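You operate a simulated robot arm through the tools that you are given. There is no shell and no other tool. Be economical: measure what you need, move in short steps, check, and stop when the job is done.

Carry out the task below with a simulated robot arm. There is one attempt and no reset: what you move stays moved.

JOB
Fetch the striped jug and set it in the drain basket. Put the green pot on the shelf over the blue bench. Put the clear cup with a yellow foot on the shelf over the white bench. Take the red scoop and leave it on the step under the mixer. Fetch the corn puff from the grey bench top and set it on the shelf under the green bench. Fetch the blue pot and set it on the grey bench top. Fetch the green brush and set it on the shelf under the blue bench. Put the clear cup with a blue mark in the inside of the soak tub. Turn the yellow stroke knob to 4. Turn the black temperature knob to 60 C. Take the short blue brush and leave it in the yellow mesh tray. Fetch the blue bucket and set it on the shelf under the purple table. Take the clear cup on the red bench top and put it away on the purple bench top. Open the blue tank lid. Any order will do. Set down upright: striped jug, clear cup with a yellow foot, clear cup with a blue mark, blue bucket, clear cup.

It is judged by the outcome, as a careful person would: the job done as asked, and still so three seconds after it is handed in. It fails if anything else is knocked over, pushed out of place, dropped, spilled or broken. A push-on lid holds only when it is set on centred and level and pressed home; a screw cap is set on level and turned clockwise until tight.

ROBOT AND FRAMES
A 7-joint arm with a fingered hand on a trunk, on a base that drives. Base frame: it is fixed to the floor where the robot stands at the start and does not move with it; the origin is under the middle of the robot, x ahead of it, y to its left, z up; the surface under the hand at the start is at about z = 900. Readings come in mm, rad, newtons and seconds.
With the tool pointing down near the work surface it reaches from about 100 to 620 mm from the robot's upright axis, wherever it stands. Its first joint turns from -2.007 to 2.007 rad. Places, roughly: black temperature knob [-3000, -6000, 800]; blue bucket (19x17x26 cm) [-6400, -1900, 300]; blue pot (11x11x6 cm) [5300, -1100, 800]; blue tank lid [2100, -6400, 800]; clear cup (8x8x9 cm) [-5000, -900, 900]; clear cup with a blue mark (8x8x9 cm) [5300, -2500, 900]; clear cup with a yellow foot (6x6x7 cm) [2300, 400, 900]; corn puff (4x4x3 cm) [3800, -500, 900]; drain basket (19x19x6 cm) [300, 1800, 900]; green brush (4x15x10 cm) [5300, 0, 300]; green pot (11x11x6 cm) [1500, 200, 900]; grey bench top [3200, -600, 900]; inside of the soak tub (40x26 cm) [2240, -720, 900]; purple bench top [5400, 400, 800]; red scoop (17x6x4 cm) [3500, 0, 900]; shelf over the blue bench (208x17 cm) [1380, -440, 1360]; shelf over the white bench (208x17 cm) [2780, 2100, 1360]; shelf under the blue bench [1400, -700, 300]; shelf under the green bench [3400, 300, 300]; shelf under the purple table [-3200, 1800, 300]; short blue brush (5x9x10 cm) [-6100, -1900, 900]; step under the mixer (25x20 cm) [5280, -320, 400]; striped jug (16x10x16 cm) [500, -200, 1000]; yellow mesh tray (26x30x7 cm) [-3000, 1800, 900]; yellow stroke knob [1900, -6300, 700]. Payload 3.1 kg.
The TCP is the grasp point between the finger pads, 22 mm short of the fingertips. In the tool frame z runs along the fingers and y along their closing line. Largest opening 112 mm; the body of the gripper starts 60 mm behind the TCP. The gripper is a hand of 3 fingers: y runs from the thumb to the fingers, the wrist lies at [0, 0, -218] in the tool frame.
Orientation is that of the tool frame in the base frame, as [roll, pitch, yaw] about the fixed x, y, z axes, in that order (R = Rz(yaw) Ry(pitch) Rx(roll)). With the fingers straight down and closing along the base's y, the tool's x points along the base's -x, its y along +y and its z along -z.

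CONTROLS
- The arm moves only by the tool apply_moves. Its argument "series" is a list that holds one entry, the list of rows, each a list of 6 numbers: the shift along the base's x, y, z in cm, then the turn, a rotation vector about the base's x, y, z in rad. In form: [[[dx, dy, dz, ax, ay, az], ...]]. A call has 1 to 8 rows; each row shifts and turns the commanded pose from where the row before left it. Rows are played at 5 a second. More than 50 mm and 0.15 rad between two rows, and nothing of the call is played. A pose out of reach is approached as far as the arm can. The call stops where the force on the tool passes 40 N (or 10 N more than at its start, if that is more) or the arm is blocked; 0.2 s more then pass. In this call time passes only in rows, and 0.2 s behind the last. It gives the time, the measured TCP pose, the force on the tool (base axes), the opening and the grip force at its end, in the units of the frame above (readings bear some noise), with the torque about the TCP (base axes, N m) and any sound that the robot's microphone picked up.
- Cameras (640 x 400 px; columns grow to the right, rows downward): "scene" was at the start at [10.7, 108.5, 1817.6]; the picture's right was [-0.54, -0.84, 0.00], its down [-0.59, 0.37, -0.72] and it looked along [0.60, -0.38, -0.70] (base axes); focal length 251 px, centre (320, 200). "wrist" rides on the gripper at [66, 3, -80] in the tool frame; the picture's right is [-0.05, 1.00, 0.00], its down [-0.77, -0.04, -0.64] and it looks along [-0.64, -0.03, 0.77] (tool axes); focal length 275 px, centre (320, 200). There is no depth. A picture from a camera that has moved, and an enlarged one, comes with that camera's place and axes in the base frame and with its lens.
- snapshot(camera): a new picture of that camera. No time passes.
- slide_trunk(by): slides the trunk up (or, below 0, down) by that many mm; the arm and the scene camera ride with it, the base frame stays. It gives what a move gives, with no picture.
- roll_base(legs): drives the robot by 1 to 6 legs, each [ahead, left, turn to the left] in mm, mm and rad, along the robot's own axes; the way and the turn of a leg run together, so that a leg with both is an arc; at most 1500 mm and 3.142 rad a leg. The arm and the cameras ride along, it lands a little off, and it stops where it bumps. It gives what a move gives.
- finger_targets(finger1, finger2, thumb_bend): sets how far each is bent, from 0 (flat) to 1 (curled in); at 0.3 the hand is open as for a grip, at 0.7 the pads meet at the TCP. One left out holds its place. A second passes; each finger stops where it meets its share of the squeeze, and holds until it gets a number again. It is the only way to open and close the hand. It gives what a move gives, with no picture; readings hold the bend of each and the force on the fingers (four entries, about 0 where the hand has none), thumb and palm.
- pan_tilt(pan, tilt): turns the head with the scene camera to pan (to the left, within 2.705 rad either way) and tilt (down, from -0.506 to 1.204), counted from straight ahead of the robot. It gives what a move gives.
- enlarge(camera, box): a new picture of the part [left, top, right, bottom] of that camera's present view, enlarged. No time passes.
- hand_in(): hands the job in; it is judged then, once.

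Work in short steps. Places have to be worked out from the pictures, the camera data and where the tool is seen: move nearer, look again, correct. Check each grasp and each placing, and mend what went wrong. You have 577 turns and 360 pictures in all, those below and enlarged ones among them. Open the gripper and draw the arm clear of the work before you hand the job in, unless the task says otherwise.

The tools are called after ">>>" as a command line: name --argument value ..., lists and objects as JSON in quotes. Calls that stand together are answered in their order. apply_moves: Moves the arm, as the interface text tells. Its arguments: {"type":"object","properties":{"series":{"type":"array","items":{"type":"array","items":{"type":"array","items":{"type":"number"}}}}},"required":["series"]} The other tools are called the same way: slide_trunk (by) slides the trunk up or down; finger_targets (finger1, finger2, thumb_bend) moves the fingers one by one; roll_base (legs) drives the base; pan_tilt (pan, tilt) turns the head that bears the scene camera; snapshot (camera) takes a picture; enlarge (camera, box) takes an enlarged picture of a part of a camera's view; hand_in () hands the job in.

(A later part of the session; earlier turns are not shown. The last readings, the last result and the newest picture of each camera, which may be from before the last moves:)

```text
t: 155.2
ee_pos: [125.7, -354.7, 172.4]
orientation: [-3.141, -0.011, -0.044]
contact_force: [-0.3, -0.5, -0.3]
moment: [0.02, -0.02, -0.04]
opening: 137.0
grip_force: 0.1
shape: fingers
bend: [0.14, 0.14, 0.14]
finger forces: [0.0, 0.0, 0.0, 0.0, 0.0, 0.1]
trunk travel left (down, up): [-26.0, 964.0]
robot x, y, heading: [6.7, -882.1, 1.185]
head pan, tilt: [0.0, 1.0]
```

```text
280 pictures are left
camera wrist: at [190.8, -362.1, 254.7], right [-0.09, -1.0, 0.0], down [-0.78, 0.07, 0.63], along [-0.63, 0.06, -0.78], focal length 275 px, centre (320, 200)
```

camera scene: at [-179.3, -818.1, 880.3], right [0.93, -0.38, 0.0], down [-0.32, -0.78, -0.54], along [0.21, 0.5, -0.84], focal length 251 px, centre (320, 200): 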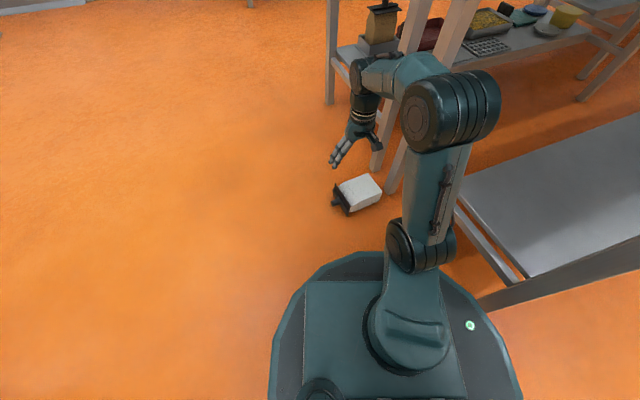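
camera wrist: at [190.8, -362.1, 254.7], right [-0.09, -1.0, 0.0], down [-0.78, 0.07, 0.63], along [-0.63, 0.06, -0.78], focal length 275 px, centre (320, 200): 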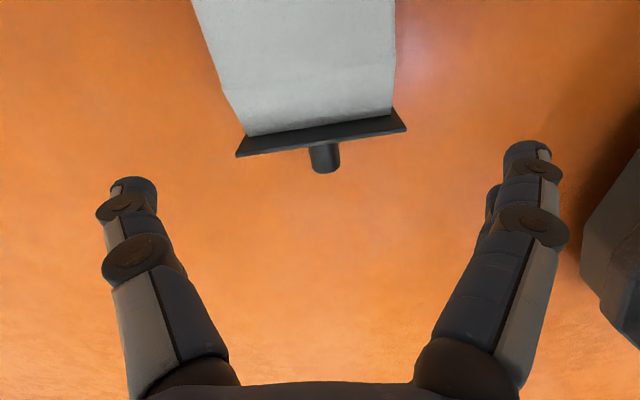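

Aligned within 9°. Descend over the body just behind the lid and close.

>>> apply_moves --series '[[[0.7, 0.3, -3, 0, 0, 0], [0, 0, -3, 0, 0, 0], [0, 0, -3, 0, 0, 0], [0, 0, -2.5, 0, 0, 0], [0, 0, -1.8, 0, 0, 0]]]'

>>> finger_targets --finger1 0.5 --finger2 0.5 --thumb_bend 0.5

>>> snapshot --camera "wrist"

```text
t: 156.4
ee_pos: [134.6, -356.4, 48.7]
orientation: [-3.13, -0.014, -0.047]
contact_force: [0.2, 5.6, 25.4]
moment: [0.76, 0.01, 0.09]
opening: 145.9
grip_force: 11.8
shape: fingers
bend: [0.14, 0.13, 0.0]
finger forces: [0.9, 3.5, 0.1, 0.0, 19.4, 0.0]
out of reach, approached as far as the arm can: row 5
trunk travel left (down, up): [-26.0, 964.0]
robot x, y, heading: [9.9, -882.1, 1.181]
head pan, tilt: [0.0, 1.0]
heard: snap
```

```text
t: 157.4
ee_pos: [134.5, -357.9, 47.0]
orientation: [-3.133, -0.017, -0.046]
contact_force: [-1.3, 2.0, 37.5]
moment: [0.68, -0.02, 0.64]
opening: 126.4
grip_force: 53.2
shape: fingers
bend: [0.45, 0.45, 0.4]
finger forces: [25.9, 24.8, 0.0, 0.0, 55.8, 0.0]
trunk travel left (down, up): [-26.0, 964.0]
robot x, y, heading: [5.4, -883.5, 1.183]
head pan, tilt: [0.0, 1.0]
```

```text
279 pictures are left
camera wrist: at [197.5, -365.7, 129.1], right [-0.09, -1.0, -0.01], down [-0.78, 0.07, 0.62], along [-0.62, 0.06, -0.78], focal length 275 px, centre (320, 200)
```

wrist: 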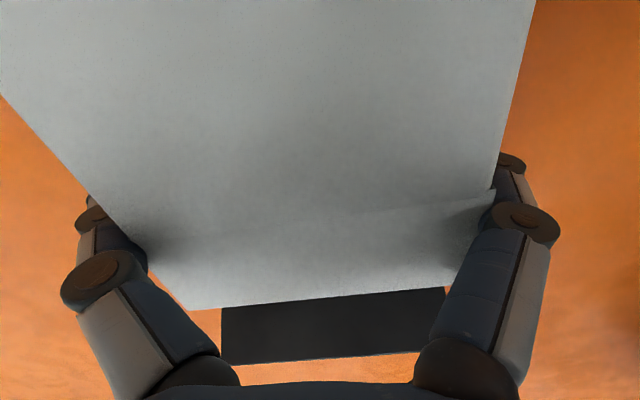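

A snap was heard — perhaps the lid. Grip is firm; lift slightly and look.

>>> apply_moves --series '[[[0, 0, 2, 0, 0, 0], [0, 0, 3, 0, 0, 0], [0, 0, 4, 0, 0, 0], [0, 0, 4, 0, 0, 0], [0, 0, 4, 0, 0, 0]]]'

>>> snapshot --camera "scene"

>>> snapshot --camera "wrist"

```text
t: 158.6
ee_pos: [132.9, -362.6, 212.7]
orientation: [3.139, -0.01, -0.042]
contact_force: [0.3, 0.5, 0.7]
moment: [0.02, 0.05, -0.01]
opening: 120.9
grip_force: 34.6
shape: fingers
bend: [0.45, 0.45, 0.4]
finger forces: [18.9, 17.4, 0.1, 0.0, 32.6, 0.0]
trunk travel left (down, up): [-26.0, 964.0]
robot x, y, heading: [9.4, -882.4, 1.18]
head pan, tilt: [0.0, 1.0]
```

```text
278 pictures are left
camera scene: at [-129.4, -818.2, 880.2], right [0.92, -0.38, 0.0], down [-0.32, -0.78, -0.54], along [0.21, 0.5, -0.84], focal length 251 px, centre (320, 200)
```

scene: 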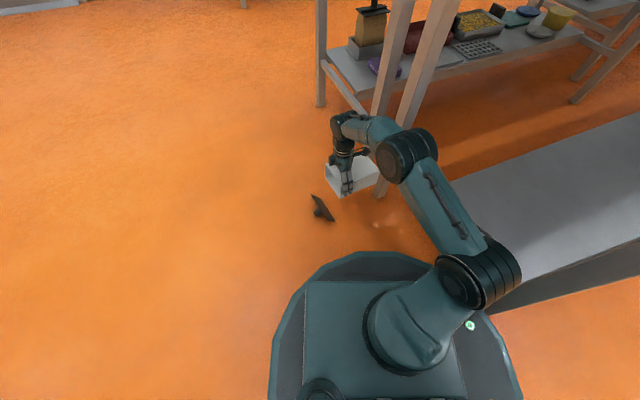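

```text
277 pictures are left
camera wrist: at [196.7, -368.2, 296.3], right [-0.09, -1.0, 0.0], down [-0.78, 0.07, 0.63], along [-0.62, 0.06, -0.78], focal length 275 px, centre (320, 200)
```

wrist: 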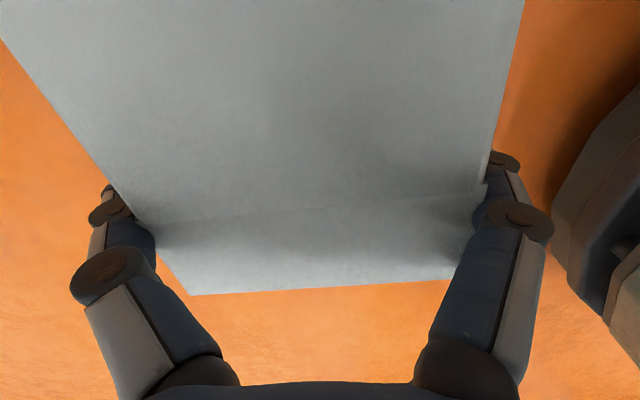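

The lid popped off and lies on the floor (a push-on lid), to be refitted. The box is light. Check the floor around for spilled contents.

>>> enlarge --camera "scene" --box '[290, 150, 410, 250]'

>>> apply_moves --series '[[[0, 0, 2, 0, 0, -0.147], [0, 0, 2, 0, 0, -0.147], [0, 0, 2, 0, 0, -0.147], [0, 0, 2, 0, 0, -0.147], [0, 0, 2, 0, 0, -0.147], [0, 0, 2, 0, 0, -0.147]]]'

>>> apply_moves --series '[[[0, 0, 0, 0, 0, -0.147], [0, 0, 0, 0, 0, -0.147], [0, 0, 0, 0, 0, -0.147], [0, 0, 0, 0, 0, -0.147], [0, 0, 0, 0, 0, -0.147], [0, 0, 0, 0, 0, -0.147]]]'

>>> slide_trunk --by 400

>>> slide_trunk --by 400

>>> snapshot --camera "wrist"

```text
4.00 times, centred on (350, 200) of scene
camera zoom: at [-129.4, -818.2, 880.2], right [0.92, -0.38, 0.0], down [-0.32, -0.78, -0.54], along [0.21, 0.5, -0.84], focal length 1005 px, centre (200, 200)
```

zoom: 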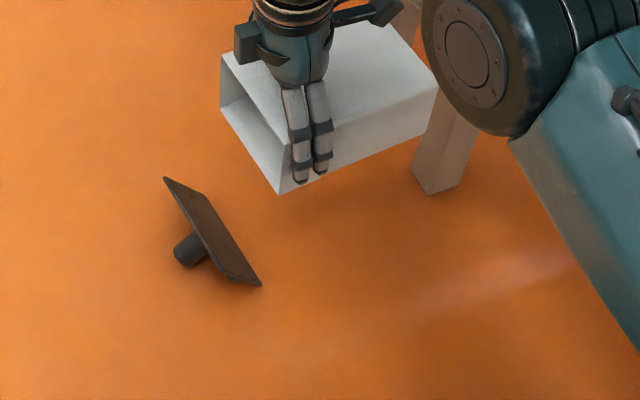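

```text
t: 160.0
ee_pos: [131.8, -360.4, 330.8]
orientation: [3.141, -0.01, -0.928]
contact_force: [0.4, 0.8, -1.0]
moment: [0.03, 0.03, 0.0]
opening: 119.8
grip_force: 33.2
shape: fingers
bend: [0.45, 0.45, 0.4]
finger forces: [18.2, 16.8, 0.0, 0.0, 31.4, 0.0]
trunk travel left (down, up): [-26.0, 964.0]
robot x, y, heading: [9.0, -883.5, 1.177]
head pan, tilt: [0.0, 1.0]
```

```text
t: 161.4
ee_pos: [133.2, -360.4, 332.8]
orientation: [3.14, -0.011, -1.81]
contact_force: [-0.7, 0.6, -0.5]
moment: [0.06, 0.02, -0.02]
opening: 119.1
grip_force: 32.0
shape: fingers
bend: [0.45, 0.45, 0.4]
finger forces: [17.8, 16.1, 0.0, 0.0, 30.3, 0.1]
trunk travel left (down, up): [-26.0, 964.0]
robot x, y, heading: [8.4, -885.1, 1.179]
head pan, tilt: [0.0, 1.0]
```

```text
t: 165.3
ee_pos: [134.2, -361.2, 731.8]
orientation: [-3.14, -0.012, -1.806]
contact_force: [-0.4, 0.2, -1.3]
moment: [0.07, 0.0, 0.0]
opening: 119.2
grip_force: 31.6
shape: fingers
bend: [0.45, 0.45, 0.4]
finger forces: [17.5, 16.1, 0.0, 0.0, 30.2, 0.1]
trunk travel left (down, up): [-426.0, 564.0]
robot x, y, heading: [9.0, -885.1, 1.178]
head pan, tilt: [0.0, 1.0]
```

```text
t: 169.1
ee_pos: [132.7, -360.8, 1132.1]
orientation: [-3.141, -0.011, -1.806]
contact_force: [-1.2, 0.3, -1.0]
moment: [0.03, 0.0, -0.03]
opening: 118.9
grip_force: 31.6
shape: fingers
bend: [0.45, 0.45, 0.4]
finger forces: [17.6, 16.1, 0.1, 0.0, 30.0, 0.0]
trunk travel left (down, up): [-826.0, 164.0]
robot x, y, heading: [2.9, -884.1, 1.18]
head pan, tilt: [0.0, 1.0]
```

```text
275 pictures are left
camera wrist: at [113.5, -424.3, 1215.2], right [-0.96, 0.28, 0.0], down [0.22, 0.75, 0.63], along [0.18, 0.6, -0.78], focal length 275 px, centre (320, 200)
```

wrist: 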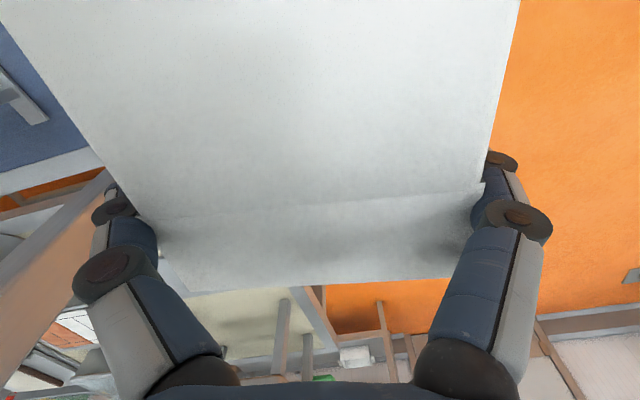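

Box is empty, nothing spilled. Drive to the west end of the jug bench and tilt the box upright there.

>>> roll_base --legs '[[-171, 416, 0], [0, 0, -1.18], [0, 684, 0]]'

>>> apply_moves --series '[[[0, 0, 0, 0, -0.143, 0], [0, 0, 0, 0, -0.143, 0], [0, 0, 0, 0, -0.143, 0], [0, 0, 0, 0, -0.143, 0], [0, 0, 0, 0, -0.143, 0], [0, 0, 0, 0, -0.143, 0]]]'

>>> apply_moves --series '[[[0, 0, 0, 0, -0.143, 0], [0, 0, 0, 0, -0.143, 0], [0, 0, 0, 0, -0.143, 0], [0, 0, 0, 0, -0.143, 0], [0, 0, 0, 0, -0.141, 0]]]'

>>> pan_tilt --pan -0.3 --tilt 0.9

>>> snapshot --camera "scene"

```text
t: 178.1
ee_pos: [80.1, -102.0, 1132.5]
orientation: [-3.141, -0.01, -2.962]
contact_force: [-0.2, -0.2, -0.8]
moment: [0.0, -0.05, 0.01]
opening: 118.6
grip_force: 31.6
shape: fingers
bend: [0.45, 0.45, 0.4]
finger forces: [17.2, 15.7, 0.0, 0.0, 29.5, 0.0]
trunk travel left (down, up): [-826.0, 164.0]
robot x, y, heading: [-448.1, -198.3, 0.023]
head pan, tilt: [0.0, 1.0]
```

```text
t: 179.5
ee_pos: [78.7, -102.1, 1132.0]
orientation: [-2.943, 0.828, -2.875]
contact_force: [0.3, 0.0, -0.2]
moment: [-0.01, -0.02, -0.01]
opening: 116.6
grip_force: 28.8
shape: fingers
bend: [0.45, 0.45, 0.41]
finger forces: [15.8, 14.3, 0.0, 0.1, 26.9, 0.0]
trunk travel left (down, up): [-826.0, 164.0]
robot x, y, heading: [-449.9, -206.1, 0.023]
head pan, tilt: [0.0, 1.0]
```

```text
t: 180.7
ee_pos: [79.9, -102.0, 1131.4]
orientation: [-1.623, 1.394, -1.622]
contact_force: [-0.5, -0.5, -0.2]
moment: [0.01, 0.02, -0.02]
opening: 115.4
grip_force: 26.4
shape: fingers
bend: [0.45, 0.45, 0.41]
finger forces: [14.7, 13.4, 0.0, 0.0, 25.2, 0.0]
trunk travel left (down, up): [-826.0, 164.0]
robot x, y, heading: [-453.3, -198.7, 0.023]
head pan, tilt: [0.0, 1.0]
```

```text
t: 181.5
ee_pos: [80.3, -101.6, 1131.5]
orientation: [-1.638, 1.391, -1.638]
contact_force: [0.1, -0.2, -0.6]
moment: [0.0, 0.01, 0.03]
opening: 115.5
grip_force: 26.1
shape: fingers
bend: [0.45, 0.45, 0.41]
finger forces: [14.8, 13.3, 0.1, 0.0, 25.2, 0.1]
trunk travel left (down, up): [-826.0, 164.0]
robot x, y, heading: [-451.3, -200.4, 0.023]
head pan, tilt: [-0.3, 0.901]
```

```text
274 pictures are left
camera scene: at [-440.0, -68.3, 1687.5], right [-0.27, -0.96, 0.0], down [-0.75, 0.21, -0.62], along [0.6, -0.17, -0.78], focal length 251 px, centre (320, 200)
```

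scene: 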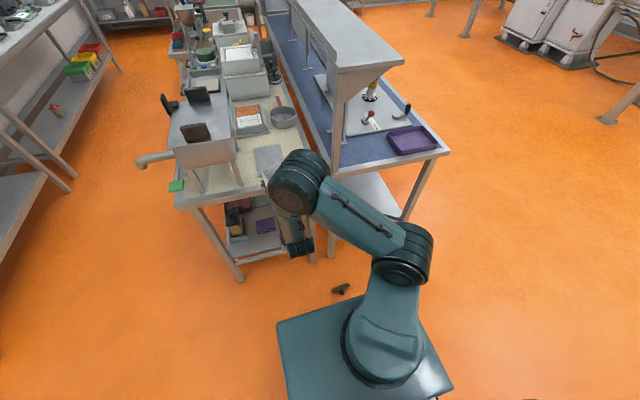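

The hand was yawed 0.18 rad so the box leans sideways; correct with a 0.18 rad turn about x, then drive ahead over the bench.

>>> apply_moves --series '[[[0, -3, 0, 0.09, 0, 0], [0, -3, 0, 0.09, 0, 0], [0, -3, 0, 0, 0, 0], [0, -2, 0, 0, 0, 0]]]'

>>> roll_base --legs '[[445, 0, -0.023]]'

>>> snapshot --camera "scene"

>>> snapshot --camera "wrist"

```text
t: 182.5
ee_pos: [80.1, -213.1, 1132.9]
orientation: [2.958, 1.559, 2.961]
contact_force: [-0.8, 0.4, 0.0]
moment: [0.01, 0.0, 0.02]
opening: 114.9
grip_force: 25.4
shape: fingers
bend: [0.44, 0.45, 0.41]
finger forces: [13.8, 12.3, 0.1, 0.1, 23.8, 0.1]
trunk travel left (down, up): [-826.0, 164.0]
robot x, y, heading: [-449.7, -200.3, 0.022]
head pan, tilt: [-0.3, 0.901]
```

```text
t: 185.2
ee_pos: [516.6, -220.8, 1133.2]
orientation: [3.067, 1.561, 3.038]
contact_force: [-0.2, -0.1, -0.4]
moment: [-0.01, 0.0, -0.04]
opening: 115.0
grip_force: 25.1
shape: fingers
bend: [0.44, 0.45, 0.41]
finger forces: [13.9, 12.5, 0.1, 0.1, 23.8, 0.1]
trunk travel left (down, up): [-826.0, 164.0]
robot x, y, heading: [-14.0, -196.9, -0.007]
head pan, tilt: [-0.3, 0.901]
```

```text
273 pictures are left
camera scene: at [0.6, -63.6, 1687.5], right [-0.3, -0.95, 0.0], down [-0.75, 0.23, -0.62], along [0.59, -0.18, -0.78], focal length 251 px, centre (320, 200)
```

scene: 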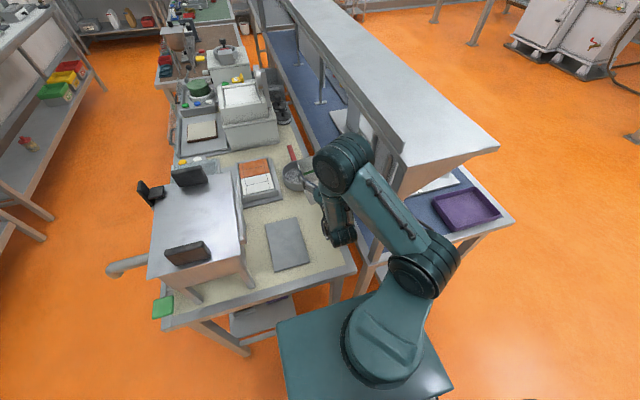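

```text
272 pictures are left
camera wrist: at [434.4, -216.2, 1069.8], right [0.03, 1.0, 0.05], down [-0.63, -0.02, 0.78], along [0.78, -0.05, 0.63], focal length 275 px, centre (320, 200)
```

wrist: 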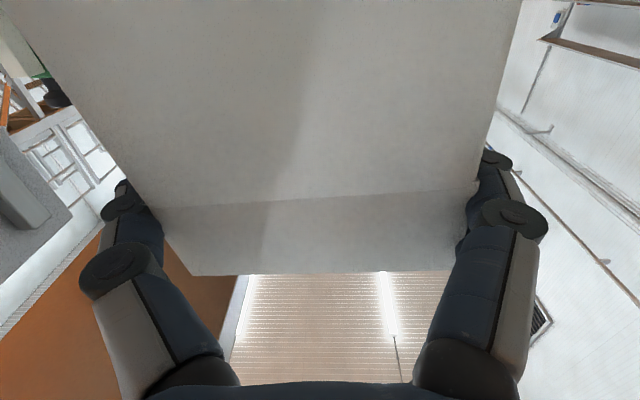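

The box is upright, open end up. Lower onto the bench where the jug stood.

>>> apply_moves --series '[[[0, 0, -4, 0, 0, 0], [0, 0, -3, 0, 0, 0], [0, 0, -2, 0, 0, 0], [0, 0, -1, 0, 0, 0], [0, 0, -0.5, 0, 0, 0], [0, 0, -0.5, 0, 0, 0]]]'

>>> snapshot --camera "scene"

```text
t: 186.6
ee_pos: [516.9, -221.4, 1024.6]
orientation: [2.816, 1.564, 2.793]
contact_force: [0.6, -1.1, 8.8]
moment: [0.23, 0.1, -0.01]
opening: 114.8
grip_force: 24.1
shape: fingers
bend: [0.44, 0.45, 0.41]
finger forces: [13.1, 11.6, 0.0, 0.0, 24.4, 0.1]
trunk travel left (down, up): [-826.0, 164.0]
robot x, y, heading: [-14.0, -195.1, -0.003]
head pan, tilt: [-0.3, 0.901]
```

```text
271 pictures are left
camera scene: at [-1.7, -64.1, 1687.8], right [-0.3, -0.95, 0.0], down [-0.75, 0.23, -0.62], along [0.59, -0.18, -0.78], focal length 251 px, centre (320, 200)
```

scene: 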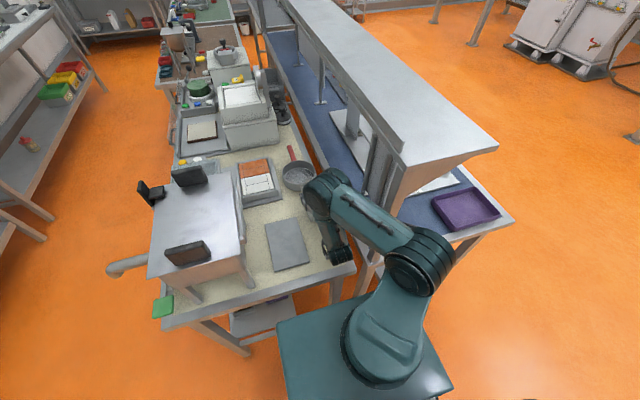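

>>> apply_moves --series '[[[0, 0, -0.3, 0, 0, 0]]]'

>>> finger_targets --finger1 0.2 --finger2 0.2 --thumb_bend 0.15

>>> apply_moves --series '[[[-3, 0, 0, 0, 0, 0], [-4, 0, 0, 0, 0, 0], [-4, 0, 2, 0, 0, 0], [-4, 0, 2, 0, 0, 0]]]'

>>> snapshot --camera "wrist"

>>> snapshot --camera "scene"

```text
t: 186.9
ee_pos: [514.8, -221.7, 1019.6]
orientation: [2.898, 1.563, 2.87]
contact_force: [-1.3, -3.9, 16.2]
moment: [0.24, 0.15, 0.05]
opening: 113.8
grip_force: 23.1
shape: fingers
bend: [0.44, 0.45, 0.41]
finger forces: [11.9, 10.0, 0.0, 0.0, 24.3, 0.1]
trunk travel left (down, up): [-826.0, 164.0]
robot x, y, heading: [-14.1, -195.0, 0.004]
head pan, tilt: [-0.3, 0.901]
```

```text
t: 187.9
ee_pos: [516.5, -221.5, 1019.6]
orientation: [3.063, 1.56, 3.038]
contact_force: [0.9, -0.1, 0.4]
moment: [0.0, 0.02, 0.01]
opening: 131.4
grip_force: 0.1
shape: fingers
bend: [0.2, 0.2, 0.15]
finger forces: [0.0, 0.0, 0.0, 0.0, 0.0, 0.1]
trunk travel left (down, up): [-826.0, 164.0]
robot x, y, heading: [-14.2, -193.7, -0.0]
head pan, tilt: [-0.3, 0.901]
```

```text
t: 189.1
ee_pos: [384.2, -277.4, 1054.6]
orientation: [1.521, 1.528, 1.257]
contact_force: [0.0, -0.1, -0.3]
moment: [-0.02, 0.03, 0.01]
opening: 132.2
grip_force: 0.1
shape: fingers
bend: [0.2, 0.2, 0.15]
finger forces: [0.1, 0.0, 0.0, 0.1, 0.0, 0.1]
trunk travel left (down, up): [-826.0, 164.0]
robot x, y, heading: [-9.7, -190.7, -0.003]
head pan, tilt: [-0.3, 0.901]
stopped in row 4: the arm was blocked; the commanded pose is now the measured one
```

```text
270 pictures are left
camera wrist: at [308.0, -250.8, 990.2], right [0.26, 0.96, 0.09], down [-0.63, 0.1, 0.77], along [0.73, -0.26, 0.63], focal length 275 px, centre (320, 200)
```

wrist: 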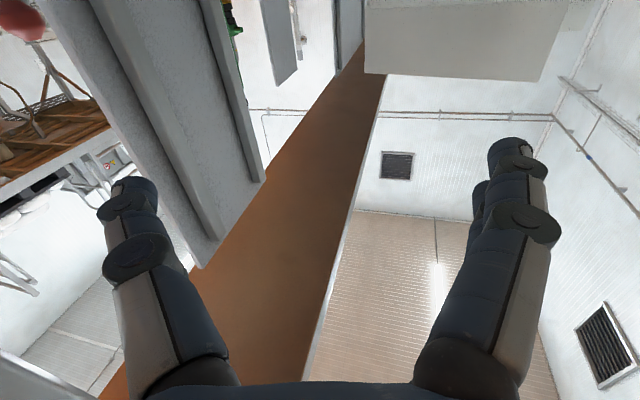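

```text
269 pictures are left
camera scene: at [2.7, -64.7, 1687.6], right [-0.3, -0.95, 0.0], down [-0.75, 0.23, -0.62], along [0.59, -0.18, -0.78], focal length 251 px, centre (320, 200)
```

scene: 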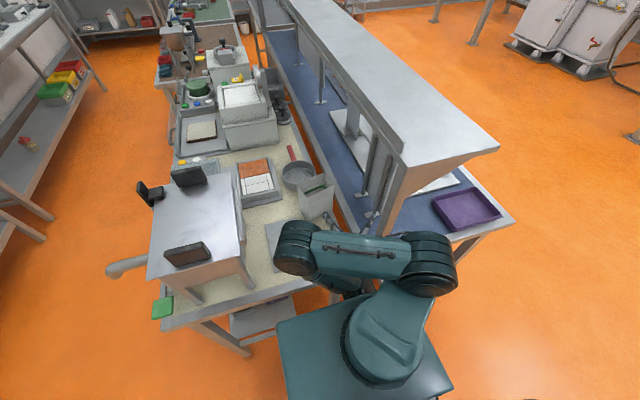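

The box stands upright on the bench. The arm got cramped, so back the base off and re-pose the hand tool-down.

>>> roll_base --legs '[[-300, 0, 0]]'

>>> apply_moves --series '[[[2, 2, 2, 0, 0.14, 0], [2, 2, 2, 0, 0.14, 0], [2, 2, 2, 0, 0.14, 0], [2, 2, 2, 0, 0.14, 0], [2, 0, 2, 0, 0.14, 0], [2, 0, 2, 0, 0.14, 0]]]'

>>> apply_moves --series '[[[0, 0, 1, 0, 0.14, 0], [0, 0, 1, 0, 0.14, 0], [0, 0, 1, 0, 0.14, 0], [0, 0, 1, 0, 0.14, 0], [0, 0, 1, 0, 0.14, 0]]]'

```text
t: 191.1
ee_pos: [90.5, -273.4, 1054.2]
orientation: [1.448, 1.527, 1.187]
contact_force: [-0.8, -0.2, 0.0]
moment: [0.02, 0.02, 0.0]
opening: 131.7
grip_force: 0.1
shape: fingers
bend: [0.2, 0.2, 0.15]
finger forces: [0.0, 0.0, 0.0, 0.0, 0.0, 0.0]
trunk travel left (down, up): [-826.0, 164.0]
robot x, y, heading: [-303.5, -191.8, -0.001]
head pan, tilt: [-0.3, 0.901]
```

```text
t: 192.5
ee_pos: [211.3, -193.6, 1174.2]
orientation: [-2.927, 0.748, 3.082]
contact_force: [0.5, -0.5, -0.5]
moment: [-0.01, -0.02, 0.0]
opening: 131.8
grip_force: 0.0
shape: fingers
bend: [0.2, 0.2, 0.15]
finger forces: [0.0, 0.1, 0.0, 0.0, 0.1, 0.0]
trunk travel left (down, up): [-826.0, 164.0]
robot x, y, heading: [-307.2, -195.7, 0.001]
head pan, tilt: [-0.3, 0.901]
```

```text
t: 193.7
ee_pos: [211.7, -192.7, 1225.3]
orientation: [-2.886, 0.044, 3.099]
contact_force: [-0.1, -1.0, 0.5]
moment: [0.01, 0.02, 0.0]
opening: 132.3
grip_force: 0.1
shape: fingers
bend: [0.2, 0.2, 0.15]
finger forces: [0.0, 0.0, 0.0, 0.0, 0.1, 0.0]
trunk travel left (down, up): [-826.0, 164.0]
robot x, y, heading: [-308.8, -191.4, 0.004]
head pan, tilt: [-0.3, 0.901]
```

Level the hand and drive ahead so it is over the box; turn it so the fingers close across the box's thin side.

>>> apply_moves --series '[[[0, 0, 0, 0.13, 0.016, -0.1], [0, 0, 0, 0.127, 0.017, -0.11], [0, 0, 0, 0, 0, -0.145], [0, 0, 0, 0, 0, -0.145], [0, 0, 0, 0, 0, -0.145], [0, 0, 0, 0, 0, -0.145], [0, 0, 0, 0, 0, -0.145], [0, 0, 0, 0, 0, -0.145]]]'

>>> apply_moves --series '[[[0, 0, 0, 0, 0, -0.145], [0, 0, 0, 0, 0, -0.145], [0, 0, 0, 0, 0, -0.145]]]'

>>> roll_base --legs '[[300, 0, 0]]'

>>> snapshot --camera "wrist"

```text
refused: row 1 steps farther than a row can; nothing moved
```

```text
t: 194.5
ee_pos: [210.4, -193.5, 1226.4]
orientation: [-2.884, 0.047, 2.661]
contact_force: [-0.6, -0.5, -0.3]
moment: [-0.02, 0.01, 0.02]
opening: 132.0
grip_force: 0.1
shape: fingers
bend: [0.2, 0.2, 0.15]
finger forces: [0.1, 0.1, 0.0, 0.0, 0.0, 0.1]
trunk travel left (down, up): [-826.0, 164.0]
robot x, y, heading: [-305.0, -193.6, 0.003]
head pan, tilt: [-0.3, 0.901]
```

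```text
t: 196.6
ee_pos: [508.6, -189.1, 1225.4]
orientation: [-2.881, 0.046, 2.67]
contact_force: [0.8, -0.5, 0.4]
moment: [0.02, 0.06, -0.04]
opening: 131.7
grip_force: 0.0
shape: fingers
bend: [0.2, 0.2, 0.15]
finger forces: [0.0, 0.1, 0.1, 0.0, 0.0, 0.0]
trunk travel left (down, up): [-826.0, 164.0]
robot x, y, heading: [-10.9, -196.2, 0.004]
head pan, tilt: [-0.3, 0.901]
stopped in leg 1: the robot was blocked; the commanded pose is now the measured one
```

```text
268 pictures are left
camera wrist: at [455.9, -137.6, 1300.1], right [0.49, 0.83, -0.25], down [0.72, -0.22, 0.66], along [0.49, -0.51, -0.71], focal length 275 px, centre (320, 200)
```

wrist: 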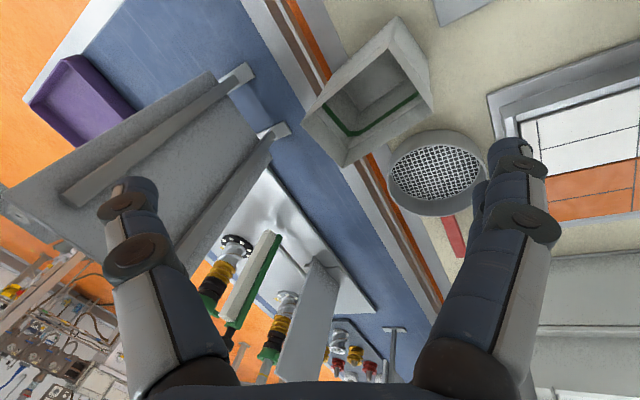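

The base touches the bench at x≈-11, fine. Undo the hand tilt and yaw it so it closes across the box's thin side.

>>> apply_moves --series '[[[0, 0, 0, 0.126, -0.038, -0.05], [0, 0, 0, 0.127, -0.039, -0.05], [0.6, -0.5, 0, 0, 0, -0.143], [0.6, -0.5, 0, 0, 0, -0.143], [0.6, -0.5, 0, 0, 0, -0.143], [0.6, -0.5, 0, 0, 0, -0.143], [0.6, -0.5, 0, 0, 0, -0.143], [0, 0, 0, 0, 0, -0.143]]]'

>>> snapshot --camera "wrist"

```text
t: 198.4
ee_pos: [534.9, -214.3, 1226.2]
orientation: [3.141, -0.012, 1.705]
contact_force: [0.0, -1.4, -1.2]
moment: [0.01, 0.02, -0.01]
opening: 132.0
grip_force: 0.0
shape: fingers
bend: [0.2, 0.2, 0.15]
finger forces: [0.0, 0.0, 0.0, 0.1, 0.1, 0.0]
trunk travel left (down, up): [-826.0, 164.0]
robot x, y, heading: [-11.3, -195.5, 0.008]
head pan, tilt: [-0.3, 0.901]
```

```text
267 pictures are left
camera wrist: at [529.0, -150.6, 1309.3], right [1.0, 0.09, 0.0], down [0.07, -0.78, 0.63], along [0.05, -0.62, -0.78], focal length 275 px, centre (320, 200)
```

wrist: 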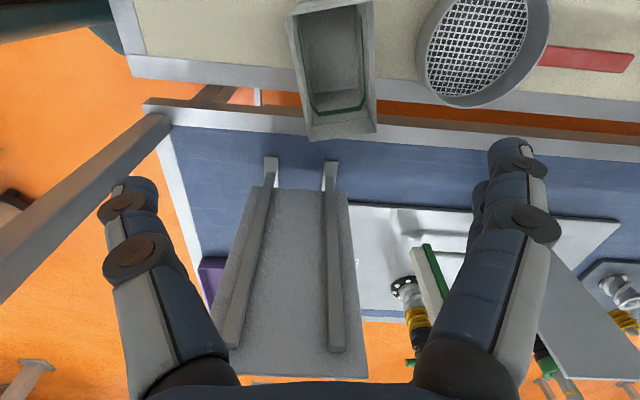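

Box top: centre ≈(549,-219), rotated 11.8°, size 70×111 mm. Align and descend around its thin side.

>>> apply_moves --series '[[[1.4, -0.5, -4, 0, 0, 0.07], [0, 0, -4, 0, 0, 0], [0, 0, -4, 0, 0, 0], [0, 0, -4, 0, 0, 0], [0, 0, -4, 0, 0, 0], [0, 0, -1.5, 0, 0, 0]]]'

>>> finger_targets --finger1 0.5 --finger2 0.5 --thumb_bend 0.5

>>> snapshot --camera "wrist"

```text
t: 199.8
ee_pos: [550.4, -219.7, 1012.1]
orientation: [-3.141, -0.013, 1.776]
contact_force: [0.2, 0.5, 1.4]
moment: [0.0, 0.0, 0.01]
opening: 132.3
grip_force: 0.8
shape: fingers
bend: [0.2, 0.2, 0.15]
finger forces: [0.1, 0.6, 0.0, 0.0, 1.2, 0.0]
trunk travel left (down, up): [-826.0, 164.0]
robot x, y, heading: [-6.9, -194.2, 0.007]
head pan, tilt: [-0.3, 0.901]
```

```text
t: 200.8
ee_pos: [549.7, -219.6, 1012.6]
orientation: [3.138, -0.013, 1.777]
contact_force: [5.4, -0.1, 23.1]
moment: [0.02, 0.07, 0.03]
opening: 78.6
grip_force: 39.9
shape: fingers
bend: [0.49, 0.49, 0.5]
finger forces: [20.5, 23.9, 0.0, 0.1, 35.9, 0.1]
trunk travel left (down, up): [-826.0, 164.0]
robot x, y, heading: [-12.1, -191.5, 0.007]
head pan, tilt: [-0.3, 0.901]
```

```text
266 pictures are left
camera wrist: at [538.2, -156.2, 1095.6], right [0.99, 0.16, 0.0], down [0.12, -0.77, 0.63], along [0.1, -0.62, -0.78], focal length 275 px, centre (320, 200)
```

wrist: 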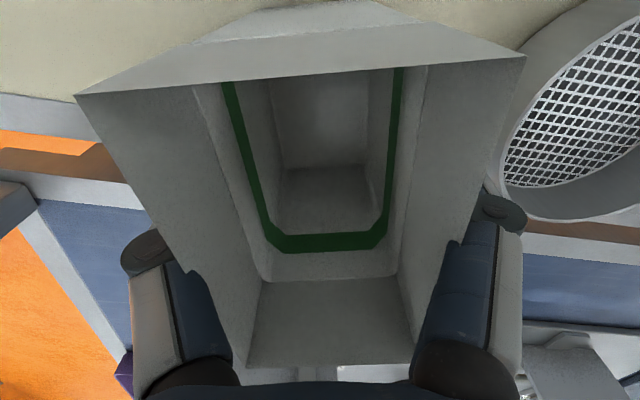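

Grasped. Lift and carry it rotating by +1.365 rad to its original spot (380,-206).

>>> apply_moves --series '[[[0, 0, 3, 0, 0, 0], [0, 0, 4, 0, 0, 0], [-1.7, 0.1, 2, 0, 0, 0.1365], [-1.7, 0.1, 0, 0, 0, 0.1365], [-1.7, 0.1, 0, 0, 0, 0.1365], [-1.7, 0.1, 0, 0, 0, 0.1365], [-1.7, 0.1, 0, 0, 0, 0.1365], [-1.7, 0.1, 0, 0, 0, 0.1365]]]'

>>> apply_moves --series '[[[-1.7, 0.1, 0, 0, 0, 0.1365], [-1.7, 0.2, 0, 0, 0, 0.1365], [-1.7, 0.2, 0, 0, 0, 0.1365], [-1.7, 0.2, 0, 0, 0, 0.1365]]]'

>>> snapshot --camera "scene"

```text
t: 202.6
ee_pos: [448.0, -213.8, 1101.5]
orientation: [3.14, -0.012, 2.597]
contact_force: [0.2, 0.4, -1.3]
moment: [0.0, 0.0, 0.02]
opening: 76.0
grip_force: 28.2
shape: fingers
bend: [0.49, 0.49, 0.5]
finger forces: [13.6, 15.7, 0.0, 0.1, 28.8, 0.1]
trunk travel left (down, up): [-826.0, 164.0]
robot x, y, heading: [-14.5, -190.5, 0.005]
head pan, tilt: [-0.3, 0.901]
```

```text
t: 203.6
ee_pos: [380.1, -208.0, 1100.6]
orientation: [3.141, -0.011, -3.14]
contact_force: [0.3, 0.0, 0.2]
moment: [-0.02, 0.0, -0.04]
opening: 75.8
grip_force: 28.7
shape: fingers
bend: [0.49, 0.49, 0.5]
finger forces: [13.3, 15.3, 0.0, 0.1, 28.1, 0.0]
trunk travel left (down, up): [-826.0, 164.0]
robot x, y, heading: [-12.0, -195.6, 0.009]
head pan, tilt: [-0.3, 0.901]
```

```text
265 pictures are left
camera scene: at [0.0, -62.4, 1687.5], right [-0.29, -0.96, 0.0], down [-0.75, 0.23, -0.62], along [0.59, -0.18, -0.78], focal length 251 px, centre (320, 200)
```

scene: 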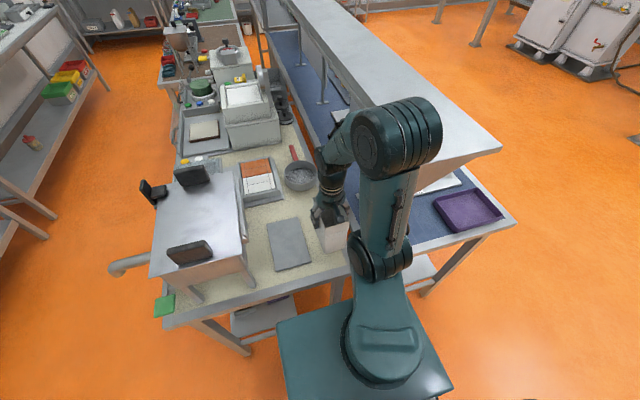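

Lower it to the bench (contact expected near TCP z 1012) and release.

>>> apply_moves --series '[[[0, 0.1, -4, 0, 0, 0], [0, 0, -3, 0, 0, 0], [0, 0, -1, 0, 0, 0], [0, 0, -0.5, 0, 0, 0], [0, 0, -0.4, 0, 0, 0]]]'

>>> finger_targets --finger1 0.25 --finger2 0.25 --thumb_bend 0.25

>>> apply_moves --series '[[[0, 0, 3, 0, 0, 0], [0, 0, 4, 0, 0, 0], [0, 0, 4, 0, 0, 0], [0, 0, 4, 0, 0, 0], [0, 0, 4, 0, 0, 0]]]'

>>> snapshot --camera "wrist"

```text
t: 204.8
ee_pos: [380.1, -204.7, 1014.2]
orientation: [3.141, -0.008, 3.141]
contact_force: [2.2, 1.4, 23.8]
moment: [-0.16, 0.03, -0.06]
opening: 75.7
grip_force: 36.8
shape: fingers
bend: [0.49, 0.49, 0.5]
finger forces: [17.2, 20.0, 0.0, 0.0, 37.3, 0.0]
trunk travel left (down, up): [-826.0, 164.0]
robot x, y, heading: [-13.1, -193.5, 0.003]
head pan, tilt: [-0.3, 0.901]
```

```text
t: 205.8
ee_pos: [379.8, -206.0, 1012.1]
orientation: [-3.141, -0.014, -3.142]
contact_force: [-0.6, -1.6, 2.9]
moment: [0.03, 0.02, 0.01]
opening: 121.3
grip_force: 1.6
shape: fingers
bend: [0.25, 0.25, 0.25]
finger forces: [0.3, 0.9, 0.0, 0.1, 2.5, 0.0]
trunk travel left (down, up): [-826.0, 164.0]
robot x, y, heading: [-15.0, -194.4, 0.003]
head pan, tilt: [-0.3, 0.901]
```

```text
t: 207.0
ee_pos: [380.7, -205.2, 1202.5]
orientation: [-3.14, -0.012, -3.141]
contact_force: [0.3, -0.2, 0.1]
moment: [-0.05, -0.01, 0.01]
opening: 120.8
grip_force: 0.1
shape: fingers
bend: [0.25, 0.25, 0.25]
finger forces: [0.0, 0.0, 0.0, 0.0, 0.1, 0.0]
trunk travel left (down, up): [-826.0, 164.0]
robot x, y, heading: [-11.2, -193.8, 0.01]
head pan, tilt: [-0.3, 0.901]
```

```text
264 pictures are left
camera wrist: at [314.1, -202.6, 1285.6], right [0.05, 1.0, 0.0], down [0.78, -0.04, 0.63], along [0.63, -0.03, -0.78], focal length 275 px, centre (320, 200)
```

wrist: 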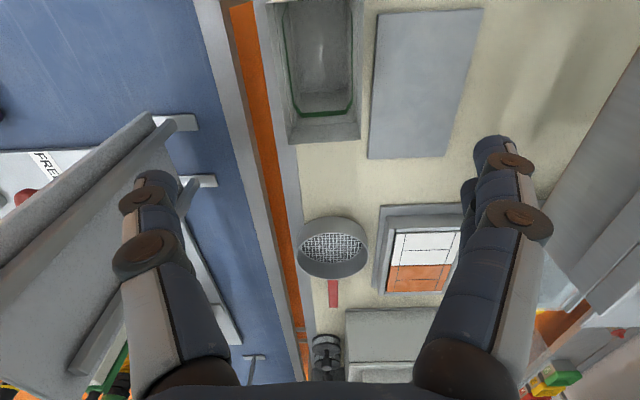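

The box is back in place upright. Now fetch its lid from the floor near (76,-360): back off and lower the trunk.

>>> roll_base --legs '[[-400, 0, 0], [0, -170, 0]]'

>>> slide_trunk --by -400

>>> slide_trunk --by -400

>>> snapshot --camera "wrist"

>>> pan_tilt --pan -0.1 --tilt 1.1

>>> snapshot --camera "scene"

```text
t: 210.6
ee_pos: [-25.3, -377.8, 1202.4]
orientation: [3.141, -0.014, -3.141]
contact_force: [-0.3, 0.1, -0.3]
moment: [-0.01, 0.01, 0.02]
opening: 120.6
grip_force: 0.0
shape: fingers
bend: [0.25, 0.25, 0.25]
finger forces: [0.0, 0.0, 0.0, 0.1, 0.1, 0.0]
trunk travel left (down, up): [-826.0, 164.0]
robot x, y, heading: [-417.7, -367.3, 0.004]
head pan, tilt: [-0.3, 0.901]
```

```text
t: 214.4
ee_pos: [-25.8, -378.1, 801.5]
orientation: [-3.139, -0.013, 3.141]
contact_force: [-0.4, 0.4, -0.2]
moment: [0.02, 0.03, 0.02]
opening: 120.6
grip_force: 0.0
shape: fingers
bend: [0.25, 0.25, 0.25]
finger forces: [0.1, 0.0, 0.0, 0.0, 0.1, 0.1]
trunk travel left (down, up): [-426.0, 564.0]
robot x, y, heading: [-418.9, -364.4, 0.004]
head pan, tilt: [-0.3, 0.901]
```

```text
t: 218.2
ee_pos: [-25.2, -378.4, 401.5]
orientation: [-3.141, -0.012, 3.141]
contact_force: [-0.5, -0.7, 0.1]
moment: [0.02, -0.01, 0.0]
opening: 120.6
grip_force: 0.1
shape: fingers
bend: [0.25, 0.25, 0.25]
finger forces: [0.1, 0.1, 0.1, 0.0, 0.0, 0.0]
trunk travel left (down, up): [-26.0, 964.0]
robot x, y, heading: [-417.6, -363.8, 0.003]
head pan, tilt: [-0.3, 0.901]
```

```text
263 pictures are left
camera wrist: at [-91.4, -375.8, 485.0], right [0.05, 1.0, 0.0], down [0.78, -0.04, 0.63], along [0.63, -0.03, -0.78], focal length 275 px, centre (320, 200)
```

wrist: 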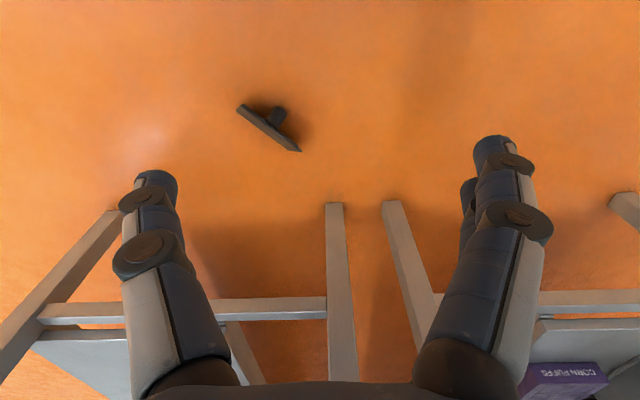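

```text
t: 219.0
ee_pos: [-25.5, -378.6, 401.7]
orientation: [-3.141, -0.013, -3.142]
contact_force: [0.4, 0.5, 0.0]
moment: [-0.04, 0.0, -0.01]
opening: 120.5
grip_force: 0.1
shape: fingers
bend: [0.25, 0.25, 0.25]
finger forces: [0.1, 0.0, 0.0, 0.0, 0.0, 0.1]
trunk travel left (down, up): [-26.0, 964.0]
robot x, y, heading: [-415.9, -366.7, 0.004]
head pan, tilt: [-0.099, 1.1]
```

```text
262 pictures are left
camera scene: at [-414.2, -219.7, 873.7], right [-0.09, -1.0, 0.0], down [-0.89, 0.08, -0.45], along [0.45, -0.04, -0.89], focal length 251 px, centre (320, 200)
```

scene: 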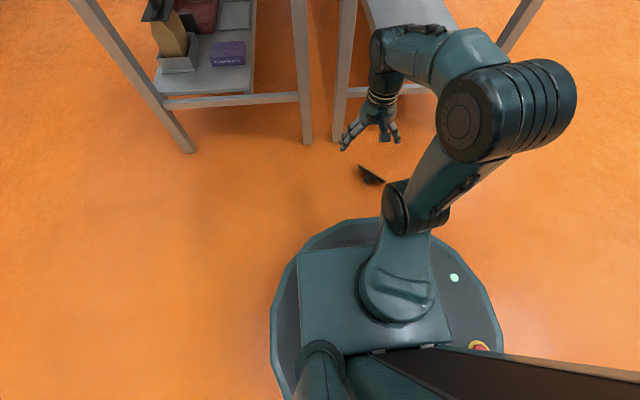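

>>> enlarge --camera "wrist" --box '[220, 80, 320, 170]'

>>> enlarge --camera "scene" --box '[340, 145, 410, 205]'

```text
4.44 times, centred on (270, 125) of wrist
camera zoom: at [-91.4, -375.8, 485.0], right [0.05, 1.0, 0.0], down [0.78, -0.04, 0.63], along [0.63, -0.03, -0.78], focal length 1224 px, centre (542, 533)
```

zoom: 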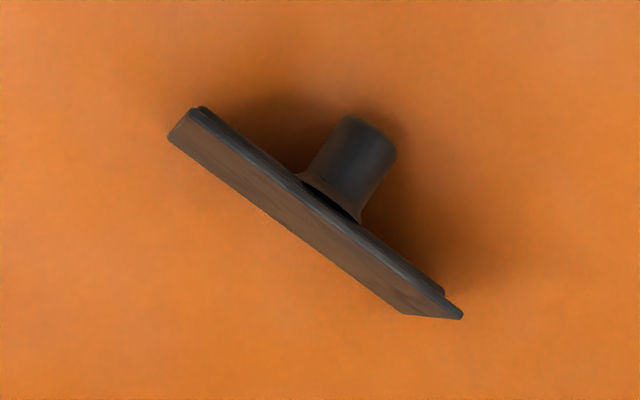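

```text
6.67 times, centred on (375, 175) of scene
camera zoom: at [-414.2, -219.7, 873.7], right [-0.09, -1.0, 0.0], down [-0.89, 0.08, -0.45], along [0.45, -0.04, -0.89], focal length 1674 px, centre (-47, 367)
```

zoom: 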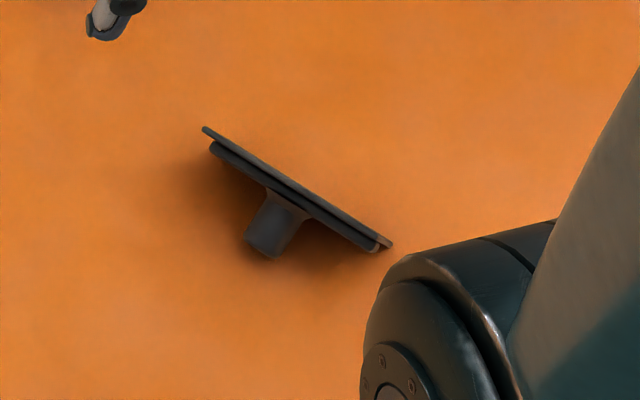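

The lid rests on its long edge and knob, at about (102,-464), knob pointing to (-x,+y) and down. I'll tip it over with closed fingertips so it lies flat, knob up.

>>> finger_targets --finger1 0.7 --finger2 0.7 --thumb_bend 0.7

>>> apply_moves --series '[[[1.2, -0.7, -4.5, 0, 0.012, 0], [1.2, -0.7, -4.5, 0, 0, 0], [1.2, -0.7, -4.5, 0, 0, 0], [1.2, -0.7, -4.5, 0, 0, 0], [1.2, -0.7, -4.5, 0, 0, 0], [1.2, -0.7, -4.5, 0, 0, 0], [0, 0, -4.5, 0, 0, 0]]]'

>>> snapshot --camera "wrist"

```text
t: 220.0
ee_pos: [-24.7, -377.7, 401.4]
orientation: [-3.141, -0.012, -3.141]
contact_force: [0.4, 0.3, -0.3]
moment: [0.01, -0.02, 0.01]
opening: 2.9
grip_force: 0.1
shape: fingers
bend: [0.7, 0.7, 0.7]
finger forces: [0.1, 0.1, 0.0, 0.0, 0.1, 0.1]
trunk travel left (down, up): [-26.0, 964.0]
robot x, y, heading: [-417.9, -364.1, 0.008]
head pan, tilt: [-0.099, 1.1]
```

```text
t: 221.6
ee_pos: [44.0, -419.9, 85.2]
orientation: [3.142, -0.024, -3.141]
contact_force: [-0.8, -0.1, -1.0]
moment: [0.03, 0.0, -0.02]
opening: 2.9
grip_force: 0.1
shape: fingers
bend: [0.7, 0.7, 0.7]
finger forces: [0.0, 0.0, 0.1, 0.0, 0.0, 0.0]
trunk travel left (down, up): [-26.0, 964.0]
robot x, y, heading: [-420.4, -365.6, 0.005]
head pan, tilt: [-0.099, 1.1]
```

```text
259 pictures are left
camera wrist: at [-20.9, -418.3, 168.7], right [0.05, 1.0, 0.0], down [0.79, -0.04, 0.62], along [0.62, -0.03, -0.79], focal length 275 px, centre (320, 200)
```

wrist: 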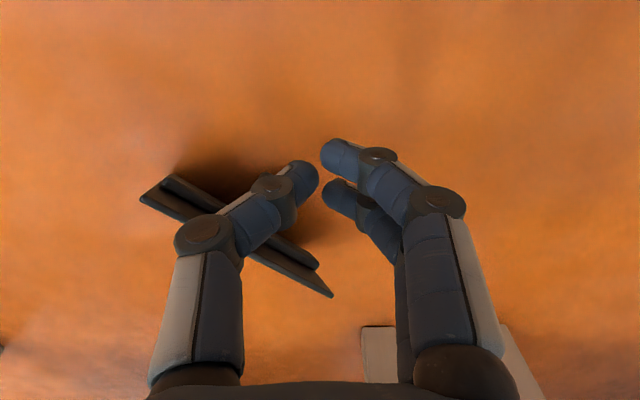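

>>> apply_moves --series '[[[1.6, -1.2, -0.3, 0, 0, 0], [1.2, -0.9, 0, 0, 0, 0], [1.2, -0.9, 0, 0, 0, 0], [1.2, -0.9, 0, 0, 0, 0], [1.2, -0.9, 0, 0, 0, 0], [1.2, -0.9, 0, 0, 0, 0]]]'

>>> snapshot --camera "wrist"

```text
t: 223.0
ee_pos: [122.2, -477.9, 83.5]
orientation: [-3.141, -0.025, -3.141]
contact_force: [-0.1, 0.7, 0.5]
moment: [-0.02, -0.02, 0.0]
opening: 2.8
grip_force: 0.1
shape: fingers
bend: [0.7, 0.7, 0.7]
finger forces: [0.0, 0.0, 0.0, 0.1, 0.3, 0.0]
trunk travel left (down, up): [-26.0, 964.0]
robot x, y, heading: [-416.8, -366.5, 0.005]
head pan, tilt: [-0.099, 1.1]
```

```text
258 pictures are left
camera wrist: at [57.7, -474.3, 167.5], right [0.05, 1.0, 0.0], down [0.79, -0.04, 0.62], along [0.62, -0.03, -0.79], focal length 275 px, centre (320, 200)
```

wrist: 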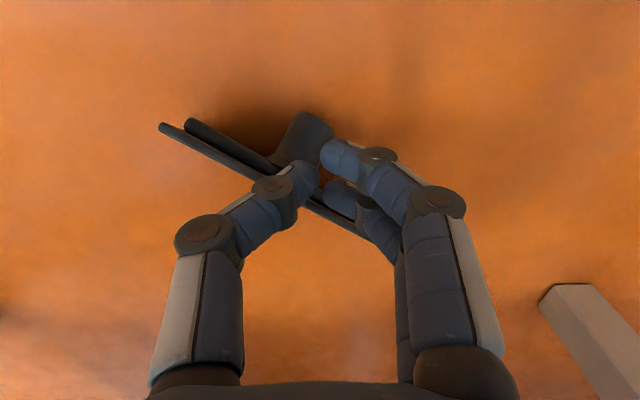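

Plate is about vertical now; continue the push.

>>> apply_moves --series '[[[1.2, -0.9, 0, 0, 0, 0], [1.2, -0.9, 0, 0, 0, 0], [1.2, -0.9, 0, 0, 0, 0]]]'

>>> snapshot --camera "wrist"

```text
t: 223.8
ee_pos: [160.4, -504.4, 84.0]
orientation: [-3.14, -0.024, 3.141]
contact_force: [0.0, 0.1, 0.2]
moment: [-0.01, 0.0, -0.02]
opening: 2.7
grip_force: 0.1
shape: fingers
bend: [0.7, 0.7, 0.7]
finger forces: [0.0, 0.0, 0.0, 0.0, 0.1, 0.0]
trunk travel left (down, up): [-26.0, 964.0]
robot x, y, heading: [-417.2, -370.4, 0.006]
head pan, tilt: [-0.099, 1.1]
```

```text
257 pictures are left
camera wrist: at [94.5, -502.8, 167.4], right [0.05, 1.0, 0.0], down [0.79, -0.04, 0.62], along [0.62, -0.03, -0.79], focal length 275 px, centre (320, 200)
```

wrist: 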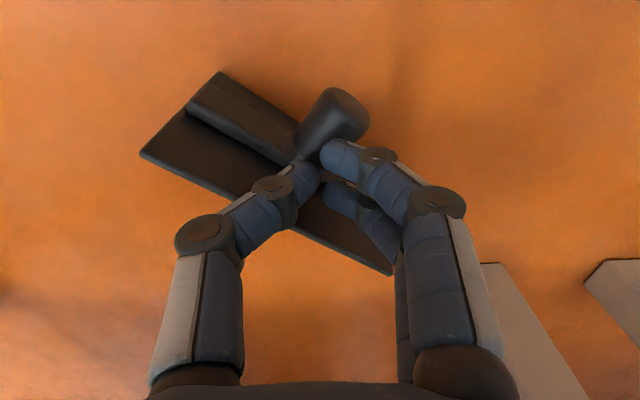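

>>> apply_moves --series '[[[1.2, -0.9, -0.5, 0, 0, 0], [1, -0.6, 0, 0, 0, 0], [0, 0, 4, 0, 0, 0], [-2, 2, 4, 0, 0, 0], [-3, 2, 3, 0, 0, 0]]]'

>>> snapshot --camera "wrist"

```text
t: 225.0
ee_pos: [130.7, -479.0, 191.3]
orientation: [3.14, -0.024, -3.141]
contact_force: [0.1, -0.2, 0.3]
moment: [0.0, 0.0, -0.01]
opening: 2.3
grip_force: 0.2
shape: fingers
bend: [0.7, 0.7, 0.7]
finger forces: [0.0, 0.1, 0.0, 0.0, 0.1, 0.0]
trunk travel left (down, up): [-26.0, 964.0]
robot x, y, heading: [-414.8, -364.4, 0.003]
head pan, tilt: [-0.099, 1.1]
```

```text
256 pictures are left
camera wrist: at [65.3, -477.9, 274.4], right [0.05, 1.0, 0.0], down [0.79, -0.04, 0.62], along [0.62, -0.03, -0.79], focal length 275 px, centre (320, 200)
```

wrist: 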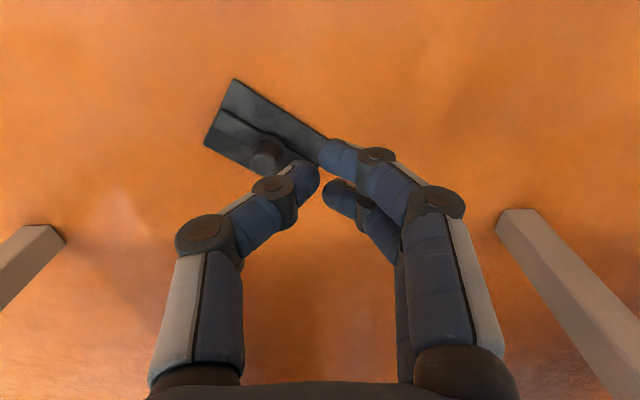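

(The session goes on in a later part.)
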